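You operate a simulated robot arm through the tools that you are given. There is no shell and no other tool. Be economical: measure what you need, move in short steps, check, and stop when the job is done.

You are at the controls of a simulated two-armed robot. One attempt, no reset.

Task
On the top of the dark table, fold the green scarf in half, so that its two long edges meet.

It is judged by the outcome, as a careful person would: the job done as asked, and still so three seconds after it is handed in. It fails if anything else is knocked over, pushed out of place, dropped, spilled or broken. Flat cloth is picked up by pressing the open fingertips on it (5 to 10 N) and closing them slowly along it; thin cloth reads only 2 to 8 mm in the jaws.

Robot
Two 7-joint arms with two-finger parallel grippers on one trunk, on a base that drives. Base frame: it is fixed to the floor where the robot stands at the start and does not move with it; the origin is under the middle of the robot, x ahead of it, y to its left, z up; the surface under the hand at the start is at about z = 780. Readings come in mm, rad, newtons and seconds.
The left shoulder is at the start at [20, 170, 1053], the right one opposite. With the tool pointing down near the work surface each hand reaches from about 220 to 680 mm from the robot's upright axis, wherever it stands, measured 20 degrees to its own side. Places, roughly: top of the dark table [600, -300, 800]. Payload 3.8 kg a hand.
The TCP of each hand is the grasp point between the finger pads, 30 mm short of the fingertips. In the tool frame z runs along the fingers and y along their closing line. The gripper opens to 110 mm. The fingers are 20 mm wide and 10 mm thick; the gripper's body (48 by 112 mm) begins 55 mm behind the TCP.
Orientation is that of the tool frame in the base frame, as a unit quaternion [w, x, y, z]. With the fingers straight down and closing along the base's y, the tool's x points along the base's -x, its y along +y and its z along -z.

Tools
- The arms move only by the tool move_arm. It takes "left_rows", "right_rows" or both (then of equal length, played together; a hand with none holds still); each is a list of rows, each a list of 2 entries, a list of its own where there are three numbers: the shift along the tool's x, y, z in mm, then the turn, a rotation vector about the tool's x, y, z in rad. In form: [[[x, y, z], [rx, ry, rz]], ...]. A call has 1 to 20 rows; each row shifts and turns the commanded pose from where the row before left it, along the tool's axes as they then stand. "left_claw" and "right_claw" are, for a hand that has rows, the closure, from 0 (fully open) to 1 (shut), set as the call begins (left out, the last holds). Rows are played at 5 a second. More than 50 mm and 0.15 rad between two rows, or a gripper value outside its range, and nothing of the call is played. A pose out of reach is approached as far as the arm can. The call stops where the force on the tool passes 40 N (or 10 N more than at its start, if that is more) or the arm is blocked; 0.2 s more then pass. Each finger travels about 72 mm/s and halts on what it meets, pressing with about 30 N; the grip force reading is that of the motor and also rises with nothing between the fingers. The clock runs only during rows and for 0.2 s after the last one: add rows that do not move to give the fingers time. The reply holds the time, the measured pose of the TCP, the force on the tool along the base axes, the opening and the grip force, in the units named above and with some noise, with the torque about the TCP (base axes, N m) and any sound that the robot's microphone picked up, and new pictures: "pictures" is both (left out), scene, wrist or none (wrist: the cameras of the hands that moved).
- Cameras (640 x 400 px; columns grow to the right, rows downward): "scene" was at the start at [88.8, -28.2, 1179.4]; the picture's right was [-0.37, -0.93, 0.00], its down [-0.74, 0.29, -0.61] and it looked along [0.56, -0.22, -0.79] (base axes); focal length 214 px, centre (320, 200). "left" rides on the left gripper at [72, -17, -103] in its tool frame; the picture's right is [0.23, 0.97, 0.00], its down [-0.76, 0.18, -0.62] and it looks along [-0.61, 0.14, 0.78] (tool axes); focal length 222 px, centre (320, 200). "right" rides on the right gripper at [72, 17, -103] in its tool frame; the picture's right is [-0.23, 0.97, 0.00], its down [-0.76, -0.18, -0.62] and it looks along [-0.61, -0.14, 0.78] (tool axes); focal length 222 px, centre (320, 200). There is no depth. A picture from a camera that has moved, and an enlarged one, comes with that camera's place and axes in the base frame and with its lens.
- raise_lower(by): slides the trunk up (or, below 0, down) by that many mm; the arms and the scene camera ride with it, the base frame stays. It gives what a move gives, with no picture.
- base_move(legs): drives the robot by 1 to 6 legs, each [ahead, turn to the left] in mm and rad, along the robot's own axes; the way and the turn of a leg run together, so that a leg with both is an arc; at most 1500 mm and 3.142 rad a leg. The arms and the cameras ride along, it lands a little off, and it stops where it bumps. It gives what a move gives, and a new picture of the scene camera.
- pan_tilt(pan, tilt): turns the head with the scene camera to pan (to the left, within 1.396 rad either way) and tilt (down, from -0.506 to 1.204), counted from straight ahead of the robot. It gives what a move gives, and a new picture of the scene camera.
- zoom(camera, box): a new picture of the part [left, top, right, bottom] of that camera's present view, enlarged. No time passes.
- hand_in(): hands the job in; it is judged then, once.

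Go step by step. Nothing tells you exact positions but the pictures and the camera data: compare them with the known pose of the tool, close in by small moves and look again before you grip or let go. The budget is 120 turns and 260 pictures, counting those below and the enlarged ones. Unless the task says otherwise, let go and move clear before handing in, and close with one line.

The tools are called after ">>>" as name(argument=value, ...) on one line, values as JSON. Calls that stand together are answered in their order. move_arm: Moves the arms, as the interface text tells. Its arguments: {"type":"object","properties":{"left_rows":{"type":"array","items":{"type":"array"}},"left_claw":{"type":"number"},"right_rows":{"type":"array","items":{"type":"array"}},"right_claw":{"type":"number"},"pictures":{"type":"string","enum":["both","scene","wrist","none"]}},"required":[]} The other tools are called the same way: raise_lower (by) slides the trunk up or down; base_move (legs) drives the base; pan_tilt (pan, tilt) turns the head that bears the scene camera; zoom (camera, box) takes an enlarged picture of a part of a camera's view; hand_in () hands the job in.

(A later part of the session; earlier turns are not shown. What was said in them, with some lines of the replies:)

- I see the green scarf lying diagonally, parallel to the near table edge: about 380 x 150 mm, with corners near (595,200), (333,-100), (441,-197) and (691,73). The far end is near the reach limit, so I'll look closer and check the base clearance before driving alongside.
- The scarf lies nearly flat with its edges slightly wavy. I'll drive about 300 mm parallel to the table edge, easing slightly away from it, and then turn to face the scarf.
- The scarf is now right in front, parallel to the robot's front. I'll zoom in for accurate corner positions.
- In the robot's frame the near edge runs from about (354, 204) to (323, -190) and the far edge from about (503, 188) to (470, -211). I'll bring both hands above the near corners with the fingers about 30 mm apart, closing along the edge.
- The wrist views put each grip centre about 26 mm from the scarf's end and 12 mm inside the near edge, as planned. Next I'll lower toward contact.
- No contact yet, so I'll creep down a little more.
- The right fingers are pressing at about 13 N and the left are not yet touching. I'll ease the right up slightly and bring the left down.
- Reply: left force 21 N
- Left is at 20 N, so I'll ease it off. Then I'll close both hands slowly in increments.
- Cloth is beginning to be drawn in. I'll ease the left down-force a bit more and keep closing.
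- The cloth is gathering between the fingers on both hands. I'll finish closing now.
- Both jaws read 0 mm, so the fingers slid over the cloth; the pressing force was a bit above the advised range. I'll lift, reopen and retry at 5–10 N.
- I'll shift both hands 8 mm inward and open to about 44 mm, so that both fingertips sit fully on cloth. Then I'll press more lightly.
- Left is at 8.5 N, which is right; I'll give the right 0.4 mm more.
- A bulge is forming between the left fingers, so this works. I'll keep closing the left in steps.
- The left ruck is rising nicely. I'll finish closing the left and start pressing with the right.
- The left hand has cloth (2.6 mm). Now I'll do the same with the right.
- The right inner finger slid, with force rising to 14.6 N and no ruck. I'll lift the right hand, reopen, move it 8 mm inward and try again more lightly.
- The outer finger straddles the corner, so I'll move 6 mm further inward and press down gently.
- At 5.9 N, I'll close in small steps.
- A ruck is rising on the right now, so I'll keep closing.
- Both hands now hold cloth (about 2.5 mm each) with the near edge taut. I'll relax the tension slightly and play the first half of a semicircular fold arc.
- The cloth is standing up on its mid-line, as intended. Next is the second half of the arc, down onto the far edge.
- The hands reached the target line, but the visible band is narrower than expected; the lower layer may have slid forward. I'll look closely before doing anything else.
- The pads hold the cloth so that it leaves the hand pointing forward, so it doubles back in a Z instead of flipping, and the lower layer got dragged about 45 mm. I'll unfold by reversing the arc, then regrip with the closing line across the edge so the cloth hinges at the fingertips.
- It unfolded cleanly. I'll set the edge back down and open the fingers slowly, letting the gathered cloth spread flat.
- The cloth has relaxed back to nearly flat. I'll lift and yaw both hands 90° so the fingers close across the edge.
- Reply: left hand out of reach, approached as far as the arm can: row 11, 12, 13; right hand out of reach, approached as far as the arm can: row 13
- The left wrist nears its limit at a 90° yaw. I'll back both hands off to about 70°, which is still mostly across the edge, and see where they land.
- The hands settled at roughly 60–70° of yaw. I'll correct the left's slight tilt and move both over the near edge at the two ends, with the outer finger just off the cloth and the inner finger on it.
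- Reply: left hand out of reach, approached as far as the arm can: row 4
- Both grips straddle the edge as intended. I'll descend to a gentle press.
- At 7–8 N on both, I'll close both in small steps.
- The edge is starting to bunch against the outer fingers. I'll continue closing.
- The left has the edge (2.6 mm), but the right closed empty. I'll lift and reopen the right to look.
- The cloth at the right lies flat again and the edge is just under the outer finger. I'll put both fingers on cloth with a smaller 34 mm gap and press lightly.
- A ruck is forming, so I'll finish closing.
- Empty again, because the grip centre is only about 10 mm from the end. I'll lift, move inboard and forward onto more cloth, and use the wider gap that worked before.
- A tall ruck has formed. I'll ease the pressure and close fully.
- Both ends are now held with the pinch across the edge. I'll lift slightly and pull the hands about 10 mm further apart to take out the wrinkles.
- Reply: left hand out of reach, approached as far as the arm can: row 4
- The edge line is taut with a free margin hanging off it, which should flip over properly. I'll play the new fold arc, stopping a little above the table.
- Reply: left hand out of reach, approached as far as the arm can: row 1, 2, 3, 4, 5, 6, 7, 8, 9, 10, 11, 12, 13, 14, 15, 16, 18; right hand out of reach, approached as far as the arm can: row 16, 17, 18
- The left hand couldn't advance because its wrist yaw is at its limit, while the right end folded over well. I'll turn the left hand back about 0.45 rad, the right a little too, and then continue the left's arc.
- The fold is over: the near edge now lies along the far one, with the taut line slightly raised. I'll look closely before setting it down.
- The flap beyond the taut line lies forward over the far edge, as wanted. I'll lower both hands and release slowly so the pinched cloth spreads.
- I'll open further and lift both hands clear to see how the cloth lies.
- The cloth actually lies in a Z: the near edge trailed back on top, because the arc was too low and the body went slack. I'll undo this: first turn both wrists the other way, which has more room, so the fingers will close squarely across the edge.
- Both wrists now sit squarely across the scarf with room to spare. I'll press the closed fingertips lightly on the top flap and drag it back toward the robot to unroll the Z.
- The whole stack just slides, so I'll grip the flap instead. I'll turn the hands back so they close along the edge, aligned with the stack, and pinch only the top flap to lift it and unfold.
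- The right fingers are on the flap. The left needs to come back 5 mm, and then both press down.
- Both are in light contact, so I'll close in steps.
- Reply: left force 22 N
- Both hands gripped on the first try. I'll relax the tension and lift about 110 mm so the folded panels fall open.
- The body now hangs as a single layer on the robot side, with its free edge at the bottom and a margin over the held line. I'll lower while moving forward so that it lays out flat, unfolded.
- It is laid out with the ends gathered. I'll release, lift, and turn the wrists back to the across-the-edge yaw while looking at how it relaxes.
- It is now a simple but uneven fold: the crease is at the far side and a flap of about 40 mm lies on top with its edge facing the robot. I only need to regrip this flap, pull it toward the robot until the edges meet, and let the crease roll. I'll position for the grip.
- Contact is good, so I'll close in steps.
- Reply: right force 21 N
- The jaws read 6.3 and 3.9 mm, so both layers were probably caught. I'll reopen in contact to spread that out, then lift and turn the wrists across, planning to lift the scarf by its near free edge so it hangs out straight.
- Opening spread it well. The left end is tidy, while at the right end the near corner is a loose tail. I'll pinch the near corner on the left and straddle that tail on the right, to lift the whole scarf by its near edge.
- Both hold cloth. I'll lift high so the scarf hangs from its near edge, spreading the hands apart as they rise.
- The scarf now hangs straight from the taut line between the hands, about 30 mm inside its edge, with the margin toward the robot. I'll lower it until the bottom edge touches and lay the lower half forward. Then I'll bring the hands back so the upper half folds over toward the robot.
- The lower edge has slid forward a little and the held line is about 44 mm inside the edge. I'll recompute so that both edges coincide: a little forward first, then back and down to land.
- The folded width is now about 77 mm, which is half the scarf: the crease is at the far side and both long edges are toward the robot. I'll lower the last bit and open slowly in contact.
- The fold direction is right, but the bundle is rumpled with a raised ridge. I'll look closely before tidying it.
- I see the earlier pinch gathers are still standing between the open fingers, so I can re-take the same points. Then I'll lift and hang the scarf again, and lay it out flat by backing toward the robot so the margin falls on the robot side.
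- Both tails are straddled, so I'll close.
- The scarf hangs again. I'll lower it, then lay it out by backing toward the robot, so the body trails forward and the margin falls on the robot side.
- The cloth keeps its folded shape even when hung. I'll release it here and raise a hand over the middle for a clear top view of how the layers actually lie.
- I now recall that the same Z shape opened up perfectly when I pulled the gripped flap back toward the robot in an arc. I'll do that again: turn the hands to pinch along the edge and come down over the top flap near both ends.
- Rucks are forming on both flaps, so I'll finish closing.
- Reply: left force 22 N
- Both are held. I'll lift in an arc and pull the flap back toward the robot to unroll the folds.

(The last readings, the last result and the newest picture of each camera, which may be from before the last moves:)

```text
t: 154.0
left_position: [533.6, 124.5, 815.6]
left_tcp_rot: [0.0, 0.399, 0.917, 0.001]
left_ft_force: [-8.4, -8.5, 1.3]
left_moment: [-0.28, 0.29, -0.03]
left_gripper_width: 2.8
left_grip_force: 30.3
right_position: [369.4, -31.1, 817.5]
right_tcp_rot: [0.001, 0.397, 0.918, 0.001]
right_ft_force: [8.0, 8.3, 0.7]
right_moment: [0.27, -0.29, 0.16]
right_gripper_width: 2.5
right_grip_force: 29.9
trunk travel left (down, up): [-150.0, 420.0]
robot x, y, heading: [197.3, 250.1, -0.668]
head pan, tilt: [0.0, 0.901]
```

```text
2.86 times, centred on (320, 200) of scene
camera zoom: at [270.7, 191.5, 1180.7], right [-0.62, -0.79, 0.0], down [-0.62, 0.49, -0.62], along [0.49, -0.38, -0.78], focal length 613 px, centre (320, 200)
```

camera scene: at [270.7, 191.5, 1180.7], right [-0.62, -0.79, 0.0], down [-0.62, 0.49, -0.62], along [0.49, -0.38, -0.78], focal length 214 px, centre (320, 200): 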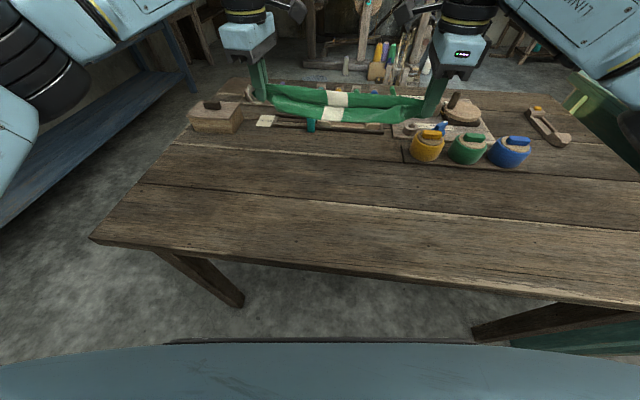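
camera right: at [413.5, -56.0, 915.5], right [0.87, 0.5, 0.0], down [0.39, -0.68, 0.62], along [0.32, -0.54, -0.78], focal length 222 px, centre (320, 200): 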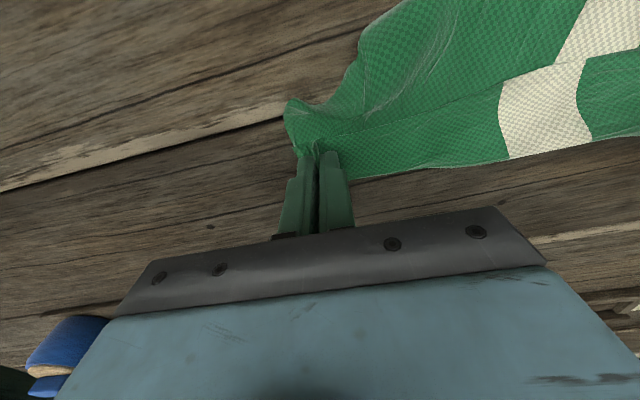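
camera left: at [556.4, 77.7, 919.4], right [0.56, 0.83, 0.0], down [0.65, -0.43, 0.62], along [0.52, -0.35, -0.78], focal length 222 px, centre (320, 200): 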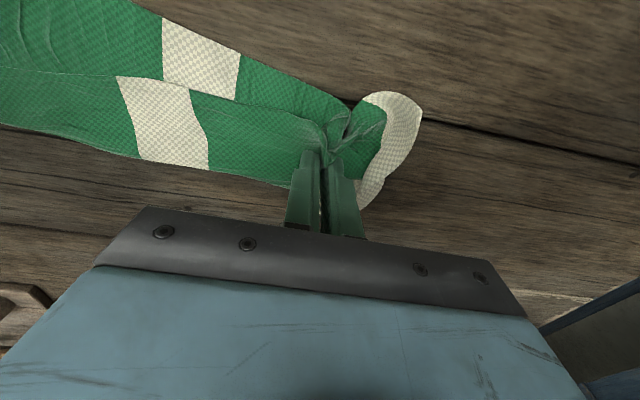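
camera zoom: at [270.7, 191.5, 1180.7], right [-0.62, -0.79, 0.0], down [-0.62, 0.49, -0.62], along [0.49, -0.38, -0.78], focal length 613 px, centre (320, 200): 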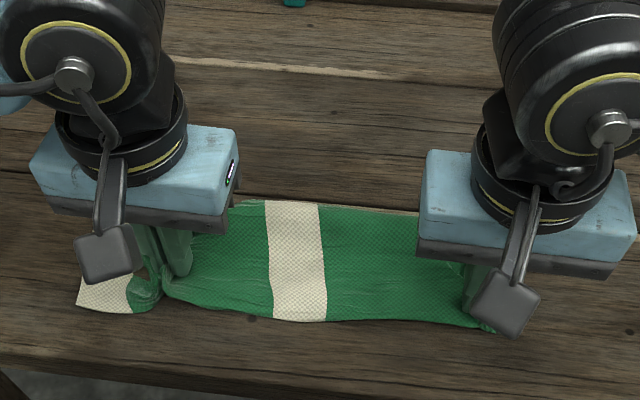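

The scarf has opened out almost flat. I'll open the fingers in contact to spread the gathers, lift, and look.

>>> move_arm(left_rows=[[[0, 0, 2], [0, 0, 0]], [[0, 0, 1], [0, 0, 0]]], right_rows=[[[0, 0, 3], [0, 0, 0]], [[0, 0, 1.5], [0, 0, 0]]], pictures="none")

>>> move_arm(left_rows=[[[0, 0, 0], [0, 0, 0]], [[0, 0, 0], [0, 0, 0]], [[0, 0, 0], [0, 0, 0]]], right_rows=[[[0, 0, 0], [0, 0, 0]], [[0, 0, 0], [0, 0, 0]], [[0, 0, 0], [0, 0, 0]]], left_claw=0.5, right_claw=0.5, pictures="none")

>>> move_arm(left_rows=[[[0, 0, -15], [0, 0, 0]], [[0, 0, -45], [0, 0, 0]], [[20, 20, -40], [0, 0, 0]], [[20, 20, -20], [0, 0, 0]]], right_rows=[[[0, 0, -15], [0, 0, 0]], [[0, 0, -45], [0, 0, 0]], [[20, -20, -40], [0, 0, 0]], [[20, -20, -20], [0, 0, 0]]], pictures="wrist")

>>> zoom(camera="scene", box=[220, 150, 420, 270])

```text
t: 154.6
left_position: [535.3, 123.8, 815.2]
left_tcp_rot: [0.0, 0.397, 0.918, 0.001]
left_ft_force: [-9.1, -8.9, 2.2]
left_moment: [-0.31, 0.29, -0.01]
left_gripper_width: 2.7
left_grip_force: 30.1
right_position: [370.8, -31.6, 811.0]
right_tcp_rot: [0.001, 0.398, 0.918, 0.0]
right_ft_force: [7.6, 9.4, 2.7]
right_moment: [0.3, -0.27, 0.15]
right_gripper_width: 2.5
right_grip_force: 29.9
trunk travel left (down, up): [-150.0, 420.0]
robot x, y, heading: [193.6, 250.3, -0.664]
head pan, tilt: [0.0, 0.901]
```

```text
t: 155.4
left_position: [535.3, 124.7, 815.4]
left_tcp_rot: [0.001, 0.397, 0.918, 0.001]
left_ft_force: [0.3, -0.4, -0.3]
left_moment: [0.02, 0.02, 0.02]
left_gripper_width: 55.0
left_grip_force: 0.1
right_position: [370.6, -32.0, 811.7]
right_tcp_rot: [0.0, 0.398, 0.917, 0.0]
right_ft_force: [0.2, -1.2, 1.3]
right_moment: [0.0, -0.02, 0.0]
right_gripper_width: 54.4
right_grip_force: 0.1
trunk travel left (down, up): [-150.0, 420.0]
robot x, y, heading: [195.9, 250.3, -0.667]
head pan, tilt: [0.0, 0.901]
```

```text
t: 156.4
left_position: [537.1, 183.6, 937.3]
left_tcp_rot: [0.0, 0.397, 0.918, 0.002]
left_ft_force: [0.6, 0.6, 0.0]
left_moment: [-0.01, 0.0, -0.02]
left_gripper_width: 55.1
left_grip_force: 0.0
right_position: [312.2, -31.0, 934.5]
right_tcp_rot: [0.0, 0.397, 0.918, 0.0]
right_ft_force: [0.2, 0.4, 0.6]
right_moment: [-0.01, 0.02, -0.01]
right_gripper_width: 55.0
right_grip_force: 0.1
trunk travel left (down, up): [-150.0, 420.0]
robot x, y, heading: [195.7, 253.8, -0.67]
head pan, tilt: [0.0, 0.901]
camera right: at [274.5, 34.2, 1036.5], right [0.87, 0.5, 0.0], down [0.39, -0.68, 0.62], along [0.31, -0.54, -0.78], focal length 222 px, centre (320, 200)
camera left: at [474.5, 224.0, 1041.6], right [0.56, 0.83, 0.0], down [0.65, -0.44, 0.62], along [0.52, -0.34, -0.78], focal length 222 px, centre (320, 200)
```

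right: 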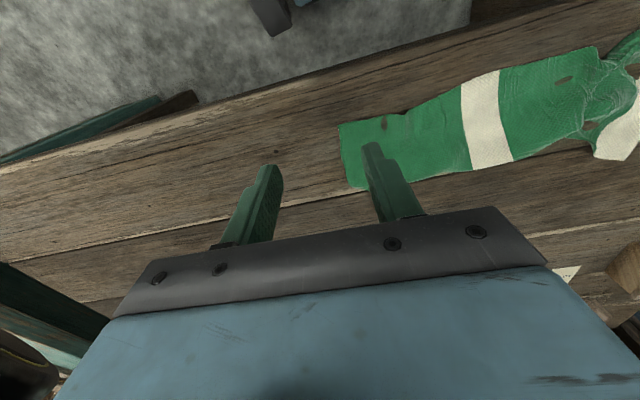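
left: 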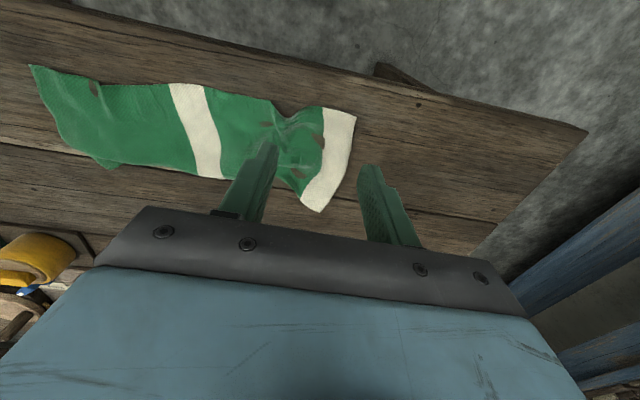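

```text
3.20 times, centred on (320, 210) of scene
camera zoom: at [270.4, 191.8, 1180.8], right [-0.62, -0.78, 0.0], down [-0.61, 0.49, -0.62], along [0.49, -0.39, -0.78], focal length 686 px, centre (320, 168)
```

zoom: 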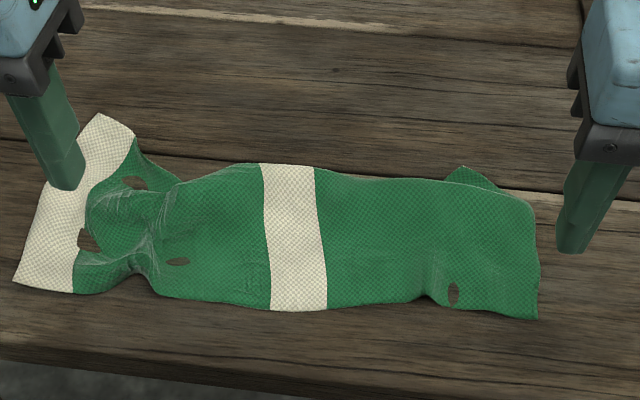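

Very good: the scarf is now nearly flat, with only the far edge still tucked under (a small corner pokes out at the right) and a pucker at the left. I'll take that poking corner with the right hand and the far white corner with the left, to draw the far edge out.

>>> move_arm(left_rows=[[[-30, 2.9, 0], [0, 0, 0]], [[-30, 2.9, 0], [0, 0, 0]], [[-30, 2.9, 0], [0, 0, 0]], [[-30, 2.8, 0], [0, 0, 0]], [[0, 0, 40], [0, 0, 0]], [[0, 0, 40], [0, 0, 0]], [[0, 0, 33], [0, 0, 0]], [[0, 0, 0], [0, 0, 0]]], right_rows=[[[-33.3, 14.3, 0], [0, 0, 0]], [[-33.3, 14.3, 0], [0, 0, 0]], [[-33.3, 14.3, 0], [0, 0, 0]], [[-33.4, 14.3, 0], [0, 0, 0]], [[0, 0, 40], [0, 0, 0]], [[0, 0, 40], [0, 0, 0]], [[0, 0, 30], [0, 0, 0]], [[0, 0, 0], [0, 0, 0]]], left_claw=0.6, right_claw=0.54, pictures="wrist")

```text
t: 158.2
left_position: [628.0, 101.4, 821.2]
left_tcp_rot: [0.001, 0.398, 0.918, 0.001]
left_ft_force: [-0.1, -0.5, 0.3]
left_moment: [0.0, 0.02, -0.01]
left_gripper_width: 43.9
left_grip_force: 0.0
right_position: [444.7, -85.9, 821.2]
right_tcp_rot: [0.0, 0.398, 0.917, 0.001]
right_ft_force: [-0.2, -0.4, 1.0]
right_moment: [-0.01, 0.01, -0.03]
right_gripper_width: 50.9
right_grip_force: 0.1
trunk travel left (down, up): [-150.0, 420.0]
robot x, y, heading: [198.2, 252.3, -0.669]
head pan, tilt: [0.0, 0.901]
camera right: at [407.6, -22.2, 924.6], right [0.87, 0.5, 0.0], down [0.39, -0.68, 0.62], along [0.31, -0.54, -0.78], focal length 222 px, centre (320, 200)
camera left: at [566.1, 143.4, 926.3], right [0.56, 0.83, 0.0], down [0.65, -0.43, 0.62], along [0.52, -0.34, -0.78], focal length 222 px, centre (320, 200)
```

right: 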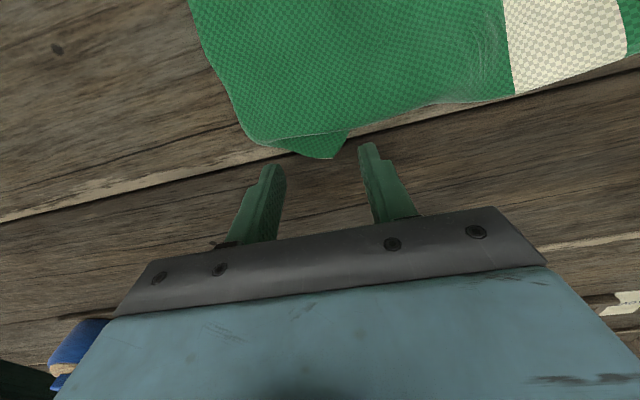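
left: 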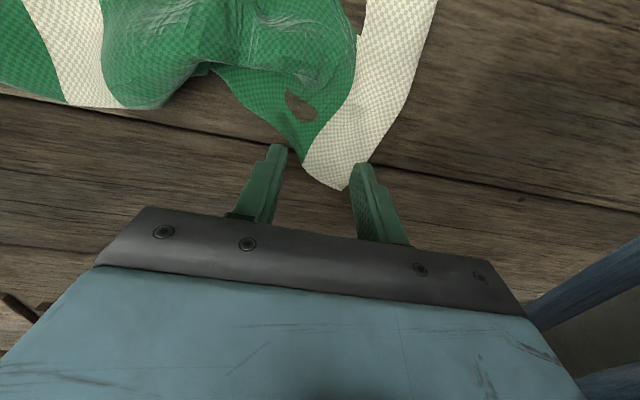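

>>> move_arm(left_rows=[[[12, 8, 0], [0, 0, 0]], [[0, 0, 6], [0, 0, 0]], [[0, 0, 2.5], [0, 0, 0]], [[0, 0, 1.2], [0, 0, 0]], [[0, 0, 0], [0, 0, 0]]], right_rows=[[[7, 0, 0], [0, 0, 0]], [[0, 0, 6], [0, 0, 0]], [[0, 0, 2.5], [0, 0, 0]], [[0, 0, 1], [0, 0, 0]], [[0, 0, 0], [0, 0, 0]]], pictures="none")

>>> move_arm(left_rows=[[[0, 0, 0.3], [0, 0, 0]]], right_rows=[[[0, 0, 0.3], [0, 0, 0]]], left_claw=0.64, right_claw=0.6, pictures="none")

>>> move_arm(left_rows=[[[0, 0, 0], [0, 0, 0]]], right_rows=[[[0, 0, 0], [0, 0, 0]]], left_claw=0.69, right_claw=0.67, pictures="wrist")

```text
t: 159.4
left_position: [625.8, 114.9, 812.9]
left_tcp_rot: [0.0, 0.397, 0.918, 0.001]
left_ft_force: [-0.2, 1.2, 0.6]
left_moment: [0.01, 0.02, -0.02]
left_gripper_width: 43.9
left_grip_force: 0.1
right_position: [442.0, -82.4, 810.9]
right_tcp_rot: [0.0, 0.398, 0.918, 0.0]
right_ft_force: [0.4, -0.9, 0.0]
right_moment: [0.0, 0.04, -0.02]
right_gripper_width: 50.7
right_grip_force: 0.1
trunk travel left (down, up): [-150.0, 420.0]
robot x, y, heading: [196.3, 254.5, -0.666]
head pan, tilt: [0.0, 0.901]
```

```text
t: 159.8
left_position: [624.7, 114.6, 811.8]
left_tcp_rot: [0.0, 0.398, 0.917, 0.001]
left_ft_force: [0.4, -0.7, 0.2]
left_moment: [0.02, 0.0, 0.01]
left_gripper_width: 39.5
left_grip_force: 0.0
right_position: [443.5, -81.5, 812.0]
right_tcp_rot: [0.0, 0.398, 0.917, 0.001]
right_ft_force: [0.1, 0.8, -0.5]
right_moment: [-0.03, 0.04, -0.02]
right_gripper_width: 44.0
right_grip_force: 0.1
trunk travel left (down, up): [-150.0, 420.0]
robot x, y, heading: [193.5, 248.6, -0.673]
head pan, tilt: [0.0, 0.901]
```

```text
t: 160.2
left_position: [625.5, 114.8, 813.2]
left_tcp_rot: [0.001, 0.397, 0.918, 0.001]
left_ft_force: [0.4, 0.1, 0.6]
left_moment: [0.02, -0.03, -0.02]
left_gripper_width: 34.5
left_grip_force: 0.1
right_position: [443.7, -80.5, 811.9]
right_tcp_rot: [0.0, 0.398, 0.917, 0.0]
right_ft_force: [1.2, -0.6, 0.3]
right_moment: [0.02, 0.0, 0.03]
right_gripper_width: 36.3
right_grip_force: 0.0
trunk travel left (down, up): [-150.0, 420.0]
robot x, y, heading: [197.9, 251.5, -0.665]
head pan, tilt: [0.0, 0.901]
camera right: at [404.9, -17.9, 915.0], right [0.87, 0.5, 0.0], down [0.39, -0.68, 0.62], along [0.31, -0.54, -0.78], focal length 222 px, centre (320, 200)
camera left: at [562.8, 155.6, 916.3], right [0.55, 0.83, 0.0], down [0.65, -0.43, 0.62], along [0.52, -0.34, -0.78], focal length 222 px, centre (320, 200)
```

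right: 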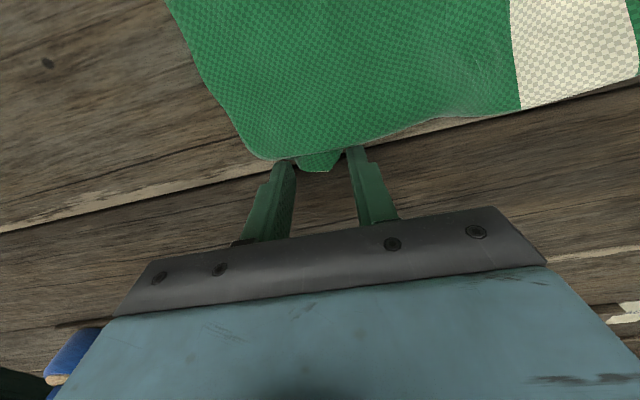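
left: 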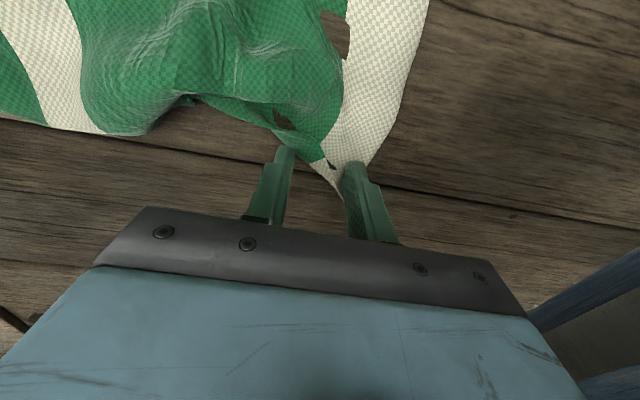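

>>> move_arm(left_rows=[[[0, 0, 0.7], [0, 0, 0]], [[0, 0, 0.3], [0, 0, 0]]], right_rows=[[[0, 0, 0.4], [0, 0, 0]], [[0, 0, 0], [0, 0, 0]]], left_claw=0.74, right_claw=0.76, pictures="none")

>>> move_arm(left_rows=[[[0, 0, 0], [0, 0, 0]]], right_rows=[[[0, 0, 0], [0, 0, 0]]], left_claw=0.8, right_claw=0.84, pictures="none")

>>> move_arm(left_rows=[[[0, 0, 0], [0, 0, 0]]], right_rows=[[[0, 0, 0], [0, 0, 0]]], left_claw=0.88, right_claw=0.92, pictures="none")

>>> move_arm(left_rows=[[[0, 0, 0], [0, 0, 0]], [[0, 0, 0], [0, 0, 0]], [[0, 0, 0], [0, 0, 0]]], right_rows=[[[0, 0, 0], [0, 0, 0]], [[0, 0, 0], [0, 0, 0]], [[0, 0, 0], [0, 0, 0]]], left_claw=1, right_claw=1, pictures="wrist")

```text
t: 160.8
left_position: [624.9, 115.1, 811.6]
left_tcp_rot: [0.001, 0.398, 0.917, 0.002]
left_ft_force: [0.8, 0.8, 3.2]
left_moment: [0.01, 0.02, -0.01]
left_gripper_width: 28.4
left_grip_force: 0.0
right_position: [441.8, -82.0, 812.8]
right_tcp_rot: [0.0, 0.397, 0.918, 0.0]
right_ft_force: [-0.2, -0.2, 0.5]
right_moment: [-0.03, -0.01, 0.01]
right_gripper_width: 26.2
right_grip_force: 0.0
trunk travel left (down, up): [-150.0, 420.0]
robot x, y, heading: [194.0, 252.4, -0.67]
head pan, tilt: [0.0, 0.901]
```

```text
t: 161.2
left_position: [623.2, 115.2, 812.0]
left_tcp_rot: [0.001, 0.397, 0.918, 0.001]
left_ft_force: [-1.4, -0.6, 2.7]
left_moment: [-0.03, 0.02, 0.0]
left_gripper_width: 22.1
left_grip_force: 0.5
right_position: [442.2, -83.0, 812.3]
right_tcp_rot: [0.0, 0.399, 0.917, 0.0]
right_ft_force: [0.7, 0.8, 0.5]
right_moment: [0.0, 0.03, 0.02]
right_gripper_width: 17.6
right_grip_force: 0.1
trunk travel left (down, up): [-150.0, 420.0]
robot x, y, heading: [197.0, 254.4, -0.671]
head pan, tilt: [0.0, 0.901]
```

```text
t: 161.6
left_position: [624.5, 115.6, 811.4]
left_tcp_rot: [0.001, 0.397, 0.918, 0.001]
left_ft_force: [-0.2, 0.2, 4.4]
left_moment: [0.04, 0.02, 0.0]
left_gripper_width: 13.2
left_grip_force: 0.1
right_position: [443.0, -81.9, 812.6]
right_tcp_rot: [0.0, 0.398, 0.917, 0.0]
right_ft_force: [0.0, 0.0, -0.4]
right_moment: [-0.01, 0.0, 0.01]
right_gripper_width: 8.8
right_grip_force: 0.1
trunk travel left (down, up): [-150.0, 420.0]
robot x, y, heading: [195.0, 251.9, -0.669]
head pan, tilt: [0.0, 0.901]
```

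```text
t: 162.4
left_position: [624.8, 114.7, 810.4]
left_tcp_rot: [-0.001, 0.397, 0.918, 0.001]
left_ft_force: [-1.3, -0.6, 4.4]
left_moment: [0.02, 0.04, -0.03]
left_gripper_width: 1.7
left_grip_force: 29.9
right_position: [442.2, -82.8, 812.0]
right_tcp_rot: [0.0, 0.398, 0.917, -0.001]
right_ft_force: [-0.2, 0.9, 0.3]
right_moment: [-0.02, -0.01, 0.02]
right_gripper_width: 1.9
right_grip_force: 30.0
trunk travel left (down, up): [-150.0, 420.0]
robot x, y, heading: [195.2, 248.9, -0.666]
head pan, tilt: [0.0, 0.901]
camera right: at [404.5, -18.7, 914.8], right [0.87, 0.5, 0.0], down [0.39, -0.68, 0.62], along [0.31, -0.54, -0.78], focal length 222 px, centre (320, 200)
camera left: at [562.2, 155.7, 915.8], right [0.55, 0.83, 0.0], down [0.65, -0.43, 0.62], along [0.52, -0.34, -0.78], focal length 222 px, centre (320, 200)
```

right: 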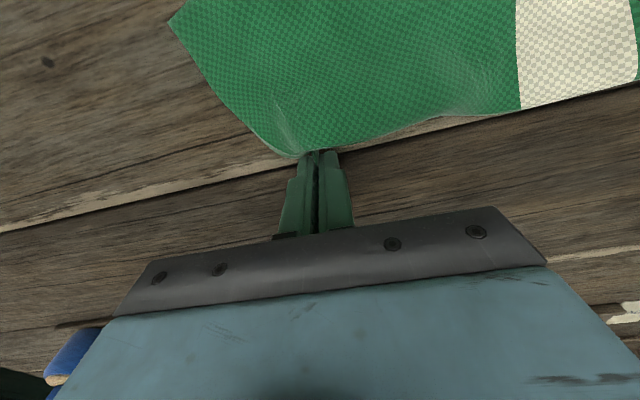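
left: 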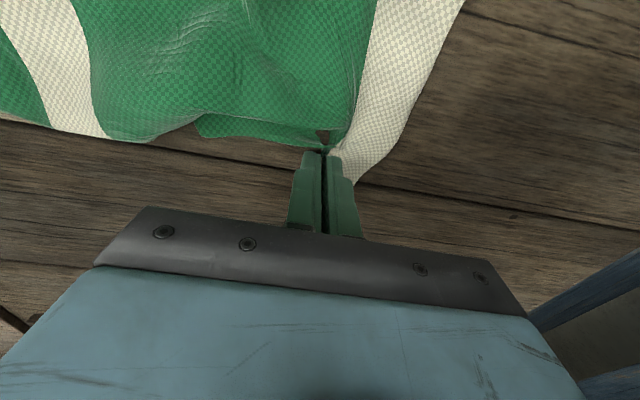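

Both hold the far edge itself. I'll lift slightly and draw the far edge forward and apart until it is straight.

>>> move_arm(left_rows=[[[0, 0, -12], [0, 0, 0]], [[-4, 2.5, -4], [0, 0, 0]], [[-4, 2.5, 0], [0, 0, 0]], [[-4, 2.5, 0], [0, 0, 0]], [[-4, 2.5, 0], [0, 0, 0]], [[-4, 2.5, 0], [0, 0, 0]], [[-4, 2.5, 0], [0, 0, 0]], [[-4, 2.5, 0], [0, 0, 0]], [[-4, 2.5, 0], [0, 0, 0]], [[0, 0, 0], [0, 0, 0]]], right_rows=[[[0, 0, -12], [0, 0, 0]], [[-5, -8.5, -4], [0, 0, 0]], [[-5, -8.5, 0], [0, 0, 0]], [[-5, -8.5, 0], [0, 0, 0]], [[-5, -8.5, 0], [0, 0, 0]], [[-5, -8.5, 0], [0, 0, 0]], [[-5, -8.5, 0], [0, 0, 0]], [[-5, -8.5, 0], [0, 0, 0]], [[-5, -8.5, 0], [0, 0, 0]], [[0, 0, 0], [0, 0, 0]]], pictures="none")

>>> zoom(camera="scene", box=[210, 130, 430, 270])

```text
t: 164.6
left_position: [659.7, 103.7, 827.5]
left_tcp_rot: [-0.001, 0.398, 0.917, -0.001]
left_ft_force: [-11.1, -11.0, 0.6]
left_moment: [-0.33, 0.37, 0.07]
left_gripper_width: 1.9
left_grip_force: 30.7
right_position: [420.2, -157.0, 827.6]
right_tcp_rot: [0.0, 0.398, 0.917, 0.002]
right_ft_force: [11.2, 11.6, 0.2]
right_moment: [0.24, -0.34, -0.33]
right_gripper_width: 4.8
right_grip_force: 30.5
trunk travel left (down, up): [-150.0, 420.0]
robot x, y, heading: [195.1, 251.9, -0.665]
head pan, tilt: [0.0, 0.901]
```

```text
2.86 times, centred on (320, 200) of scene
camera zoom: at [270.7, 191.5, 1180.7], right [-0.62, -0.79, 0.0], down [-0.62, 0.49, -0.62], along [0.49, -0.38, -0.78], focal length 613 px, centre (320, 200)
```

zoom: 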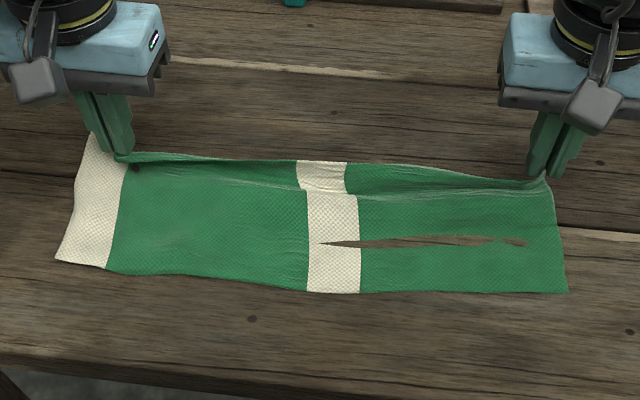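

Excellent: the scarf is completely flat and both hands hold its far edge, taut and straight. I'll slide it a little forward, then fold this far edge back toward the robot, pitching the hands so the fingers tip forward and the cloth turns over freely. First half now, then a look.

>>> move_arm(left_rows=[[[-15, 0, 0], [0, 0, 0]], [[-15, 0, 0], [0, 0, 0]], [[-15, 0, 0], [0, 0, 0]], [[-10, 0, 0], [0, 0, 0]], [[0, 0, 0], [0, 0, 0]]], right_rows=[[[-15, 0, 0], [0, 0, 0]], [[-15, 0, 0], [0, 0, 0]], [[-15, 0, 0], [0, 0, 0]], [[-10, 0, 0], [0, 0, 0]], [[0, 0, 0], [0, 0, 0]]], pictures="none")

>>> move_arm(left_rows=[[[5.8, 0, -8.8], [0, -0.0545, 0]], [[7.5, 0, -8.4], [0, -0.0545, 0]], [[9, 0, -7.7], [0, -0.0545, 0]], [[10.1, 0, -7], [0, -0.0545, 0]], [[10.7, 0, -6.3], [0, -0.0545, 0]], [[11, 0, -5.5], [0, -0.0545, 0]], [[10.8, 0, -4.6], [0, -0.0545, 0]], [[10, 0, -3.6], [0, -0.0545, 0]], [[0, 0, 0], [0, 0, 0]]], right_rows=[[[5.8, 0, -8.8], [0, -0.0545, 0]], [[7.5, 0, -8.4], [0, -0.0545, 0]], [[9, 0, -7.7], [0, -0.0545, 0]], [[10.1, 0, -7], [0, -0.0545, 0]], [[10.7, 0, -6.3], [0, -0.0545, 0]], [[11, 0, -5.5], [0, -0.0545, 0]], [[10.8, 0, -4.6], [0, -0.0545, 0]], [[10, 0, -3.6], [0, -0.0545, 0]], [[0, 0, 0], [0, 0, 0]]], pictures="none")

>>> zoom(camera="scene", box=[210, 110, 430, 250])

```text
t: 165.8
left_position: [698.5, 65.0, 827.5]
left_tcp_rot: [0.001, 0.397, 0.918, 0.001]
left_ft_force: [-9.3, -9.2, 0.0]
left_moment: [-0.25, 0.27, 0.0]
left_gripper_width: 1.9
left_grip_force: 30.3
right_position: [458.5, -198.6, 828.9]
right_tcp_rot: [0.001, 0.398, 0.917, 0.0]
right_ft_force: [8.1, 8.4, -0.4]
right_moment: [0.22, -0.24, -0.16]
right_gripper_width: 4.1
right_grip_force: 30.1
trunk travel left (down, up): [-150.0, 420.0]
robot x, y, heading: [194.9, 253.7, -0.665]
head pan, tilt: [0.0, 0.901]
```

```text
t: 167.8
left_position: [641.7, 123.1, 863.7]
left_tcp_rot: [0.199, 0.389, 0.896, -0.085]
left_ft_force: [-6.5, -6.2, -0.7]
left_moment: [-0.19, 0.21, -0.12]
left_gripper_width: 1.9
left_grip_force: 30.2
right_position: [402.1, -138.0, 864.2]
right_tcp_rot: [0.199, 0.389, 0.895, -0.086]
right_ft_force: [7.2, 7.1, -0.7]
right_moment: [0.19, -0.19, -0.03]
right_gripper_width: 3.7
right_grip_force: 30.6
trunk travel left (down, up): [-150.0, 420.0]
robot x, y, heading: [198.1, 254.5, -0.665]
head pan, tilt: [0.0, 0.901]
```

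```text
2.86 times, centred on (320, 180) of scene
camera zoom: at [270.8, 191.4, 1180.7], right [-0.62, -0.78, 0.0], down [-0.62, 0.49, -0.62], along [0.49, -0.38, -0.78], focal length 613 px, centre (320, 257)
```

zoom: 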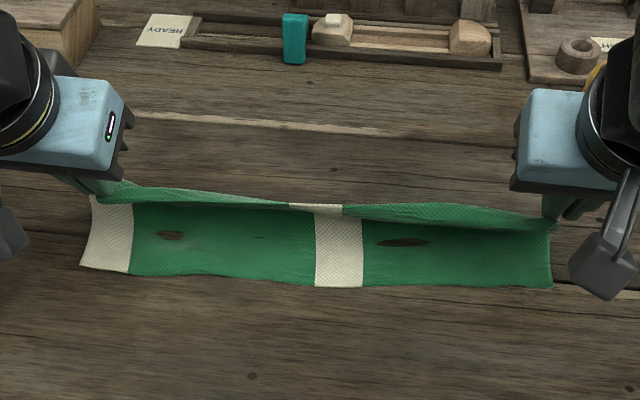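

The far half stands up cleanly and the near edge is straight. I've recomputed the rest of the arc so that the held edge lands on the near edge; I'll play it now.

>>> move_arm(left_rows=[[[0.9, 0, 5.3], [0, -0.0545, 0]], [[0.4, 0, 4.8], [0, -0.0545, 0]], [[2, 0, 1.7], [0, -0.0545, 0]], [[1.6, 0, 1.3], [0, -0.0545, 0]], [[-0.4, 0, 2.4], [0, -0.0545, 0]], [[-0.8, 0, 2], [0, -0.0545, 0]], [[-2.7, 0, 3], [0, -0.0545, 0]], [[-3.1, 0, 2.7], [0, -0.0545, 0]], [[0, 0, 0], [0, 0, 0]]], right_rows=[[[0.9, 0, 5.3], [0, -0.0545, 0]], [[0.4, 0, 4.8], [0, -0.0545, 0]], [[2, 0, 1.7], [0, -0.0545, 0]], [[1.6, 0, 1.3], [0, -0.0545, 0]], [[-0.4, 0, 2.4], [0, -0.0545, 0]], [[-0.8, 0, 2], [0, -0.0545, 0]], [[-2.7, 0, 3], [0, -0.0545, 0]], [[-3.1, 0, 2.7], [0, -0.0545, 0]], [[0, 0, 0], [0, 0, 0]]], pictures="none")

>>> zoom(camera="scene", box=[210, 120, 430, 260])

```text
t: 169.8
left_position: [652.7, 113.6, 846.8]
left_tcp_rot: [0.387, 0.362, 0.831, -0.167]
left_ft_force: [-6.8, -6.5, 0.7]
left_moment: [-0.14, 0.11, -0.18]
left_gripper_width: 2.0
left_grip_force: 29.7
right_position: [413.4, -148.6, 845.5]
right_tcp_rot: [0.388, 0.361, 0.831, -0.169]
right_ft_force: [7.3, 6.7, 0.3]
right_moment: [0.2, -0.18, 0.09]
right_gripper_width: 3.4
right_grip_force: 30.1
trunk travel left (down, up): [-150.0, 420.0]
robot x, y, heading: [200.6, 253.5, -0.667]
head pan, tilt: [0.0, 0.901]
```

```text
2.86 times, centred on (320, 190) of scene
camera zoom: at [270.7, 191.4, 1180.7], right [-0.62, -0.79, 0.0], down [-0.62, 0.49, -0.62], along [0.49, -0.38, -0.78], focal length 613 px, centre (320, 229)
```

zoom: 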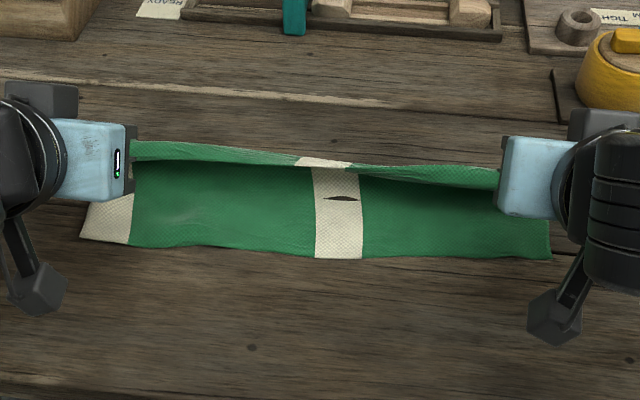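

I see I had the sign of one tool axis wrong, so the hands moved slightly forward instead of back; nothing is lost. I'll continue with the corrected arc back and down onto the near edge.

>>> move_arm(left_rows=[[[2, 0, -7.2], [0, 0, 0]], [[2.1, 0, -7.1], [0, 0, 0]], [[7.9, 0, -3.2], [0, 0, 0]], [[7.9, 0, -3.1], [0, 0, 0]], [[8.1, 0, -0.4], [0, 0, 0]], [[8.2, 0, -0.3], [0, 0, 0]], [[8, 0, 1.4], [0, 0, 0]], [[7.9, 0, 1.5], [0, 0, 0]], [[0, 0, 0], [0, 0, 0]]], right_rows=[[[2, 0, -7.2], [0, 0, 0]], [[2.1, 0, -7.1], [0, 0, 0]], [[7.9, 0, -3.2], [0, 0, 0]], [[7.9, 0, -3.1], [0, 0, 0]], [[8.1, 0, -0.4], [0, 0, 0]], [[8.2, 0, -0.3], [0, 0, 0]], [[8, 0, 1.4], [0, 0, 0]], [[7.9, 0, 1.5], [0, 0, 0]], [[0, 0, 0], [0, 0, 0]]], pictures="none")

>>> zoom(camera="scene", box=[210, 120, 430, 260])

```text
t: 171.8
left_position: [618.9, 142.4, 822.4]
left_tcp_rot: [0.385, 0.364, 0.831, -0.17]
left_ft_force: [-4.5, -4.4, -1.0]
left_moment: [-0.07, 0.11, -0.1]
left_gripper_width: 1.8
left_grip_force: 30.4
left hand out of reach, approached as far as the arm can: row 8
right_position: [380.8, -114.3, 817.4]
right_tcp_rot: [0.387, 0.361, 0.832, -0.169]
right_ft_force: [4.3, 4.5, 0.9]
right_moment: [0.12, -0.11, 0.04]
right_gripper_width: 3.0
right_grip_force: 30.2
trunk travel left (down, up): [-150.0, 420.0]
robot x, y, heading: [195.7, 251.4, -0.672]
head pan, tilt: [0.0, 0.901]
```

```text
2.86 times, centred on (320, 190) of scene
camera zoom: at [270.7, 191.4, 1180.7], right [-0.62, -0.79, 0.0], down [-0.62, 0.49, -0.62], along [0.49, -0.38, -0.78], focal length 613 px, centre (320, 229)
```

zoom: 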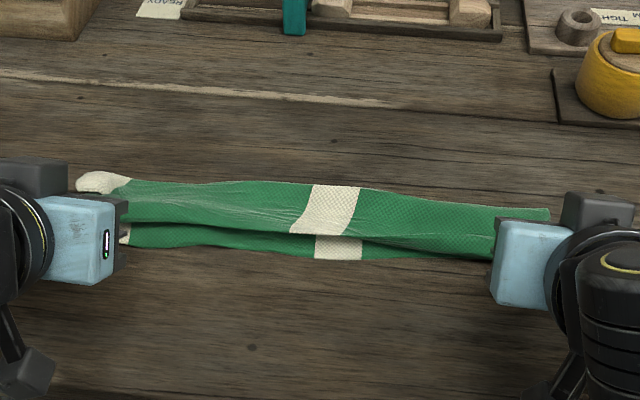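

The fold has come over cleanly; only about 10 mm back and down remains. I'll level the hands a little, which also eases the left arm, and finish landing the edge.

>>> move_arm(left_rows=[[[0, 0, 0], [0, 0.0875, 0]], [[0, 0, 0], [0, 0.0875, 0]], [[3.6, 0, 2.7], [0, 0, 0]], [[3.6, 0, 2.7], [0, 0, 0]], [[3.5, 0, 2.6], [0, 0, 0]], [[0, 0, 0], [0, 0, 0]]], right_rows=[[[0, 0, 0], [0, 0.0875, 0]], [[0, 0, 0], [0, 0.0875, 0]], [[2.5, 0, 1.4], [0, 0, 0]], [[2.5, 0, 1.4], [0, 0, 0]], [[2.4, 0, 1.4], [0, 0, 0]], [[0, 0, 0], [0, 0, 0]]], pictures="none")

>>> zoom(camera="scene", box=[220, 150, 420, 240])

```text
t: 173.2
left_position: [619.9, 146.3, 811.0]
left_tcp_rot: [0.322, 0.374, 0.858, -0.142]
left_ft_force: [-5.6, -6.0, 8.8]
left_moment: [-0.23, 0.11, -0.16]
left_gripper_width: 1.8
left_grip_force: 30.0
right_position: [378.4, -111.0, 811.3]
right_tcp_rot: [0.316, 0.374, 0.862, -0.134]
right_ft_force: [4.4, 5.0, 3.9]
right_moment: [0.16, -0.2, 0.03]
right_gripper_width: 2.4
right_grip_force: 30.3
trunk travel left (down, up): [-150.0, 420.0]
robot x, y, heading: [195.8, 254.0, -0.669]
head pan, tilt: [0.0, 0.901]
stopped in row 6 (left hand): the force on the tool passed its limit at 42 N (the readings are from after the stop); the commanded pose is now the measured one
```

```text
3.20 times, centred on (320, 195) of scene
camera zoom: at [270.2, 191.9, 1180.6], right [-0.62, -0.79, 0.0], down [-0.61, 0.49, -0.62], along [0.49, -0.39, -0.78], focal length 686 px, centre (320, 216)
```

zoom: 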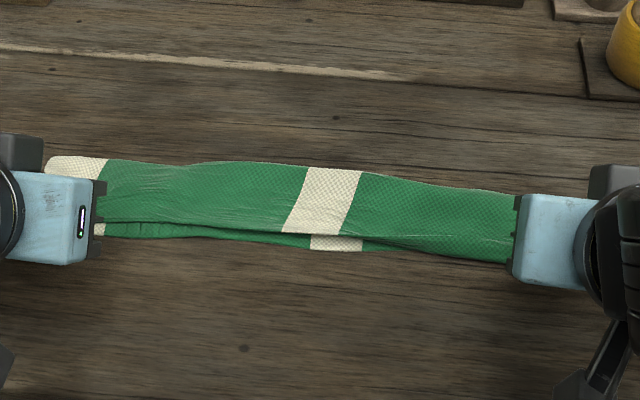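

The edges are within about 10 mm: they meet at the right, with a small gap at the middle and left. I'll ease the hands up slightly and back to close it.

>>> move_arm(left_rows=[[[2.4, 0, -3.4], [0, 0, 0]], [[2.4, 0, -3.4], [0, 0, 0]], [[2.3, 0, -3.3], [0, 0, 0]], [[1, 0, 1.2], [0, 0, 0]], [[0, 0, 0], [0, 0, 0]]], right_rows=[[[1.3, 0, -2], [0, 0, 0]], [[1.3, 0, -2], [0, 0, 0]], [[1.3, 0, -2], [0, 0, 0]], [[0.8, 0, 0.9], [0, 0, 0]], [[0, 0, 0], [0, 0, 0]]], pictures="none")

>>> zoom(camera="scene", box=[220, 150, 420, 240])

```text
t: 174.4
left_position: [612.0, 157.5, 811.3]
left_tcp_rot: [0.321, 0.372, 0.859, -0.139]
left_ft_force: [-5.9, -6.7, 7.1]
left_moment: [-0.25, 0.11, -0.16]
left_gripper_width: 1.8
left_grip_force: 30.5
right_position: [372.9, -105.9, 811.6]
right_tcp_rot: [0.314, 0.374, 0.862, -0.135]
right_ft_force: [7.4, 6.2, 1.6]
right_moment: [0.19, -0.25, 0.02]
right_gripper_width: 2.6
right_grip_force: 29.8
trunk travel left (down, up): [-150.0, 420.0]
robot x, y, heading: [196.6, 253.3, -0.669]
head pan, tilt: [0.0, 0.901]
```

```text
3.20 times, centred on (320, 195) of scene
camera zoom: at [270.4, 191.7, 1180.8], right [-0.62, -0.79, 0.0], down [-0.61, 0.49, -0.62], along [0.49, -0.38, -0.78], focal length 686 px, centre (320, 216)
```

zoom: 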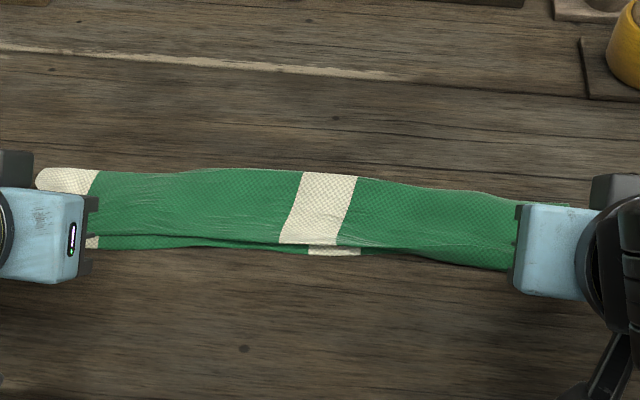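

The edges are now within a few millimetres. I'll open the fingers and withdraw upward.

>>> move_arm(left_rows=[[[0, 0, 0], [0, 0, 0]], [[0, 0, 0], [0, 0, 0]]], right_rows=[[[0, 0, 0], [0, 0, 0]], [[0, 0, 0], [0, 0, 0]]], left_claw=0.8, right_claw=0.8, pictures="none")

>>> move_arm(left_rows=[[[-3.3, 0, -3.8], [0, 0, 0]], [[-6.6, 0, -7.6], [0, 0, 0]], [[-13, 0, -15], [0, 0, 0]], [[-20, 0, -23], [0, 0, 0]], [[-20, 0, -23], [0, 0, 0]], [[0, 30, -30], [0, 0, 0]], [[0, 30, -30], [0, 0, 0]]], right_rows=[[[-3.3, 0, -3.8], [0, 0, 0]], [[-6.6, 0, -7.6], [0, 0, 0]], [[-13, 0, -15], [0, 0, 0]], [[-20, 0, -23], [0, 0, 0]], [[-20, 0, -23], [0, 0, 0]], [[0, -30, -30], [0, 0, 0]], [[0, -30, -30], [0, 0, 0]]], left_claw=0.6, right_claw=0.6, pictures="scene")

>>> zoom(camera="scene", box=[220, 150, 420, 240])

```text
t: 175.0
left_position: [611.7, 157.0, 811.0]
left_tcp_rot: [0.32, 0.372, 0.86, -0.138]
left_ft_force: [2.7, 1.7, 8.0]
left_moment: [-0.07, -0.03, 0.03]
left_gripper_width: 20.9
left_grip_force: 0.0
right_position: [372.8, -108.2, 810.4]
right_tcp_rot: [0.314, 0.374, 0.862, -0.136]
right_ft_force: [0.2, 0.0, 2.2]
right_moment: [-0.02, -0.04, -0.03]
right_gripper_width: 21.6
right_grip_force: 0.1
trunk travel left (down, up): [-150.0, 420.0]
robot x, y, heading: [193.7, 251.8, -0.667]
head pan, tilt: [0.0, 0.901]
```

```text
t: 176.6
left_position: [654.7, 208.2, 954.3]
left_tcp_rot: [0.319, 0.374, 0.86, -0.139]
left_ft_force: [0.6, 0.6, -0.4]
left_moment: [-0.02, 0.01, -0.01]
left_gripper_width: 43.9
left_grip_force: 0.0
left hand out of reach, approached as far as the arm can: row 6, 7
right_position: [363.2, -151.7, 958.6]
right_tcp_rot: [0.313, 0.374, 0.862, -0.136]
right_ft_force: [-0.8, -0.3, 0.4]
right_moment: [0.0, 0.02, 0.0]
right_gripper_width: 44.1
right_grip_force: 0.1
right hand out of reach, approached as far as the arm can: row 3, 4, 6, 7
trunk travel left (down, up): [-150.0, 420.0]
robot x, y, heading: [195.9, 248.4, -0.67]
head pan, tilt: [0.0, 0.901]
camera scene: at [270.1, 191.9, 1180.8], right [-0.62, -0.78, 0.0], down [-0.61, 0.49, -0.62], along [0.49, -0.39, -0.78], focal length 214 px, centre (320, 200)
```

scene: 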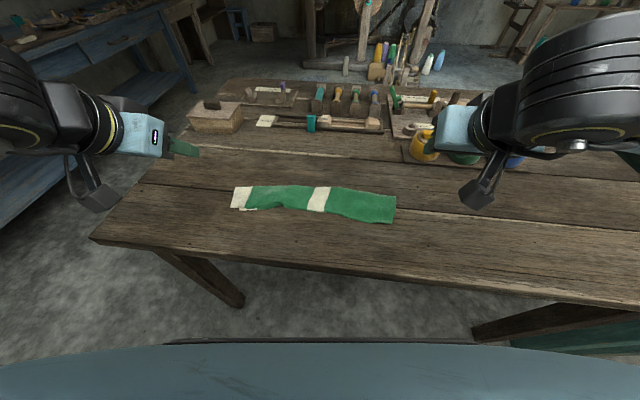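

```text
3.20 times, centred on (320, 195) of scene
camera zoom: at [270.1, 191.9, 1180.8], right [-0.62, -0.78, 0.0], down [-0.61, 0.49, -0.62], along [0.49, -0.39, -0.78], focal length 686 px, centre (320, 216)
```

zoom: 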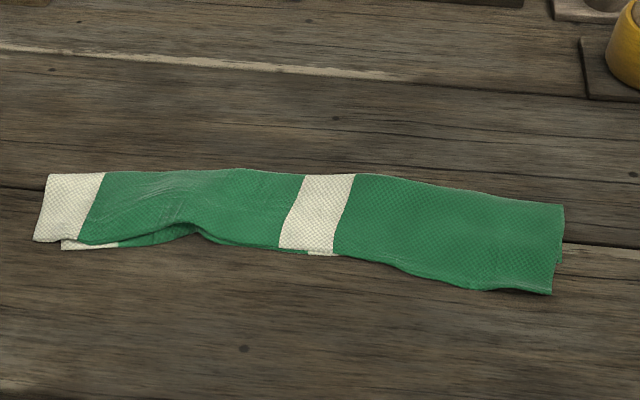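

That is a clean fold in half. I'll check the near edges closely.

>>> zoom(camera="scene", box=[225, 180, 315, 220])

>>> zoom(camera="scene", box=[310, 185, 400, 230])

```text
7.11 times, centred on (270, 200) of scene
camera zoom: at [270.1, 191.9, 1180.8], right [-0.62, -0.78, 0.0], down [-0.61, 0.49, -0.62], along [0.49, -0.39, -0.78], focal length 1525 px, centre (676, 200)
```

zoom: 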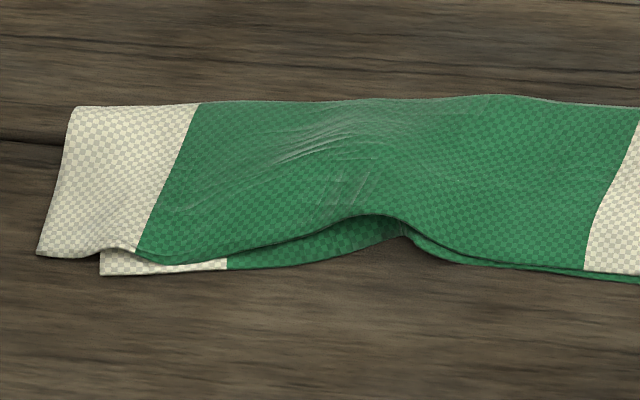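

```text
7.11 times, centred on (355, 208) of scene
camera zoom: at [270.1, 191.9, 1180.8], right [-0.62, -0.78, 0.0], down [-0.61, 0.49, -0.62], along [0.49, -0.39, -0.78], focal length 1525 px, centre (71, 147)
```

zoom: 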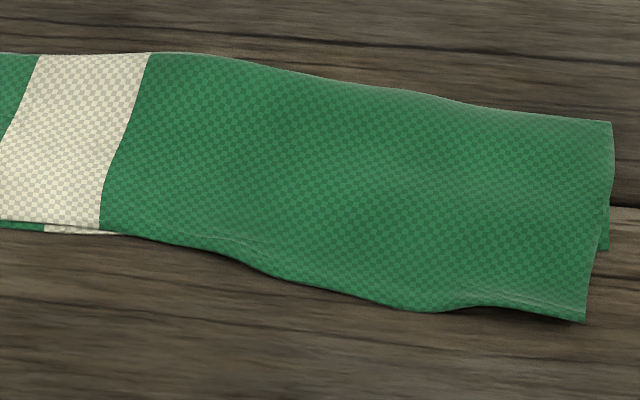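

The left and middle match well. At the right end the upper layer overhangs the lower corner by roughly 20–25 mm because that end of the crease lies too far back. I'll press a closed fingertip near the crease there and nudge it forward.

>>> move_arm(right_rows=[[[0, 0, 0], [0, 0.14, 0]], [[0, 0, 0], [0, 0.14, 0]], [[0, 0, 0], [0, 0.14, 0]], [[0, 0, 0], [0, 0.14, 0]], [[0, 0, 0], [0, 0.14, 0]], [[-13, 26, 0], [0, 0, 0]], [[-13.5, 26.7, 0], [0, 0, 0]], [[0, 0, 45], [0, 0, 0]], [[0, 0, 45], [0, 0, 0]], [[0, 0, 40], [0, 0, 0]], [[0, 0, 0], [0, 0, 0]]], right_claw=1, pictures="wrist")

```text
t: 179.0
left_position: [655.3, 208.3, 954.5]
left_tcp_rot: [0.32, 0.373, 0.86, -0.138]
left_ft_force: [-1.4, -0.7, 0.7]
left_moment: [0.01, -0.03, 0.01]
left_gripper_width: 44.1
left_grip_force: 0.0
right_position: [421.1, -129.6, 829.6]
right_tcp_rot: [0.0, 0.398, 0.918, 0.001]
right_ft_force: [0.1, -0.2, 0.2]
right_moment: [-0.01, 0.0, -0.02]
right_gripper_width: 0.0
right_grip_force: 30.5
trunk travel left (down, up): [-150.0, 420.0]
robot x, y, heading: [197.0, 252.2, -0.67]
head pan, tilt: [0.0, 0.901]
camera right: at [383.5, -66.1, 932.6], right [0.87, 0.5, 0.0], down [0.39, -0.68, 0.62], along [0.31, -0.54, -0.78], focal length 222 px, centre (320, 200)
```

right: 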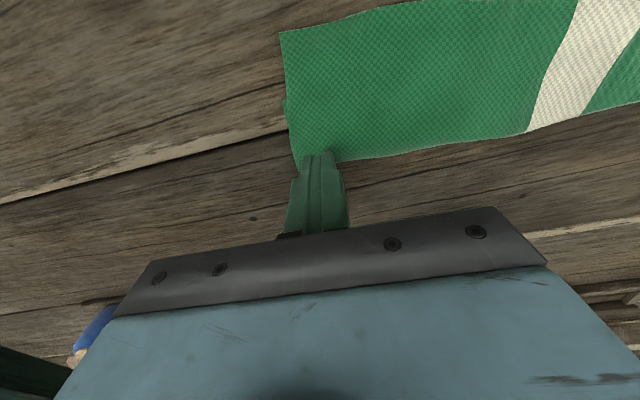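

>>> move_arm(right_rows=[[[3, 0, 8], [0, 0, 0]], [[0, 0, 6], [0, 0, 0]], [[0, 0, 1.2], [0, 0, 0]], [[0, 0, 0.8], [0, 0, 0]], [[0, 0, 0], [0, 0, 0]]], pictures="none")

```text
t: 180.2
left_position: [654.4, 208.4, 955.0]
left_tcp_rot: [0.319, 0.373, 0.86, -0.138]
left_ft_force: [0.5, -0.7, 0.6]
left_moment: [0.03, 0.0, 0.03]
left_gripper_width: 43.9
left_grip_force: 0.0
right_position: [418.7, -128.5, 813.4]
right_tcp_rot: [0.0, 0.398, 0.917, 0.001]
right_ft_force: [0.0, 0.5, 0.7]
right_moment: [0.02, -0.02, -0.01]
right_gripper_width: 0.0
right_grip_force: 30.0
trunk travel left (down, up): [-150.0, 420.0]
robot x, y, heading: [195.4, 248.9, -0.668]
head pan, tilt: [0.0, 0.901]
```

>>> move_arm(right_rows=[[[0, 0, 0.8], [0, 0, 0]], [[0, 0, 0.4], [0, 0, 0]], [[-4, 0, 0], [0, 0, 0]], [[-4, 0, 0], [0, 0, 0]], [[-4, 0, 0], [0, 0, 0]], [[-4, 0, 0], [0, 0, 0]], [[-4, 0, 0], [0, 0, 0]], [[-4, 0, 0], [0, 0, 0]], [[0, 0, -15], [0, 0, 0]], [[0, 0, -40], [0, 0, 0]], [[0, -20, -40], [0, 0, 0]]], pictures="wrist")

>>> zoom(camera="scene", box=[225, 165, 405, 235])

```text
t: 182.6
left_position: [654.7, 208.8, 954.3]
left_tcp_rot: [0.32, 0.372, 0.86, -0.138]
left_ft_force: [0.0, 0.3, -0.6]
left_moment: [-0.03, 0.0, 0.0]
left_gripper_width: 44.1
left_grip_force: 0.1
right_position: [421.3, -161.3, 906.6]
right_tcp_rot: [-0.001, 0.397, 0.918, 0.002]
right_ft_force: [-1.2, 0.4, 0.7]
right_moment: [0.0, 0.03, 0.01]
right_gripper_width: 0.0
right_grip_force: 30.1
trunk travel left (down, up): [-150.0, 420.0]
robot x, y, heading: [194.1, 252.9, -0.664]
head pan, tilt: [0.0, 0.901]
camera right: at [383.4, -97.3, 1010.5], right [0.87, 0.5, 0.0], down [0.39, -0.68, 0.62], along [0.31, -0.54, -0.78], focal length 222 px, centre (320, 200)
```

right: 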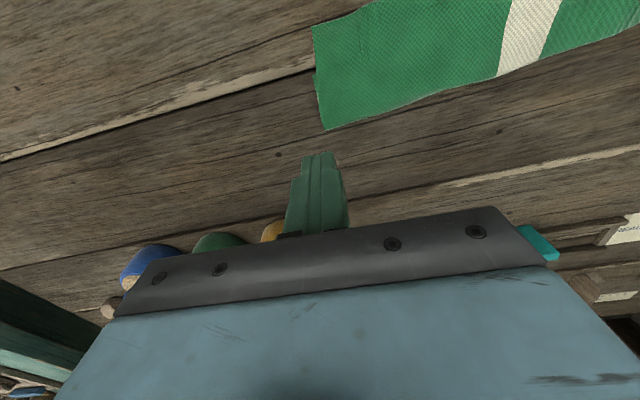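

```text
3.56 times, centred on (315, 200) of scene
camera zoom: at [270.5, 191.4, 1180.8], right [-0.62, -0.79, 0.0], down [-0.61, 0.49, -0.62], along [0.49, -0.38, -0.78], focal length 763 px, centre (338, 200)
```

zoom: 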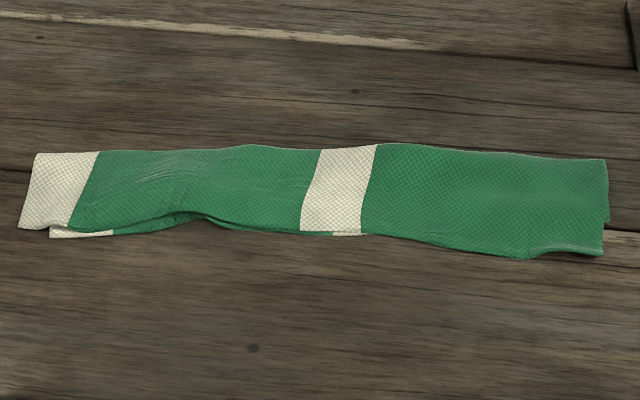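

The scarf lies folded in half, flat and straight, with the long edges together along nearly its whole length; one lower corner at the right end sits a little short. Both hands are clear and nothing else was moved, so I'm handing it in.

>>> hand_in()

```text
The job is handed in.
```

The green scarf is folded in half on the dark table. Its two long edges meet to within a few millimetres along most of their length. At the right-hand end the lower layer's corner sits about 25 mm short of the upper one, and I left it that way rather than risk disturbing the fold. Both hands are clear, and I saw nothing else on the table moved.
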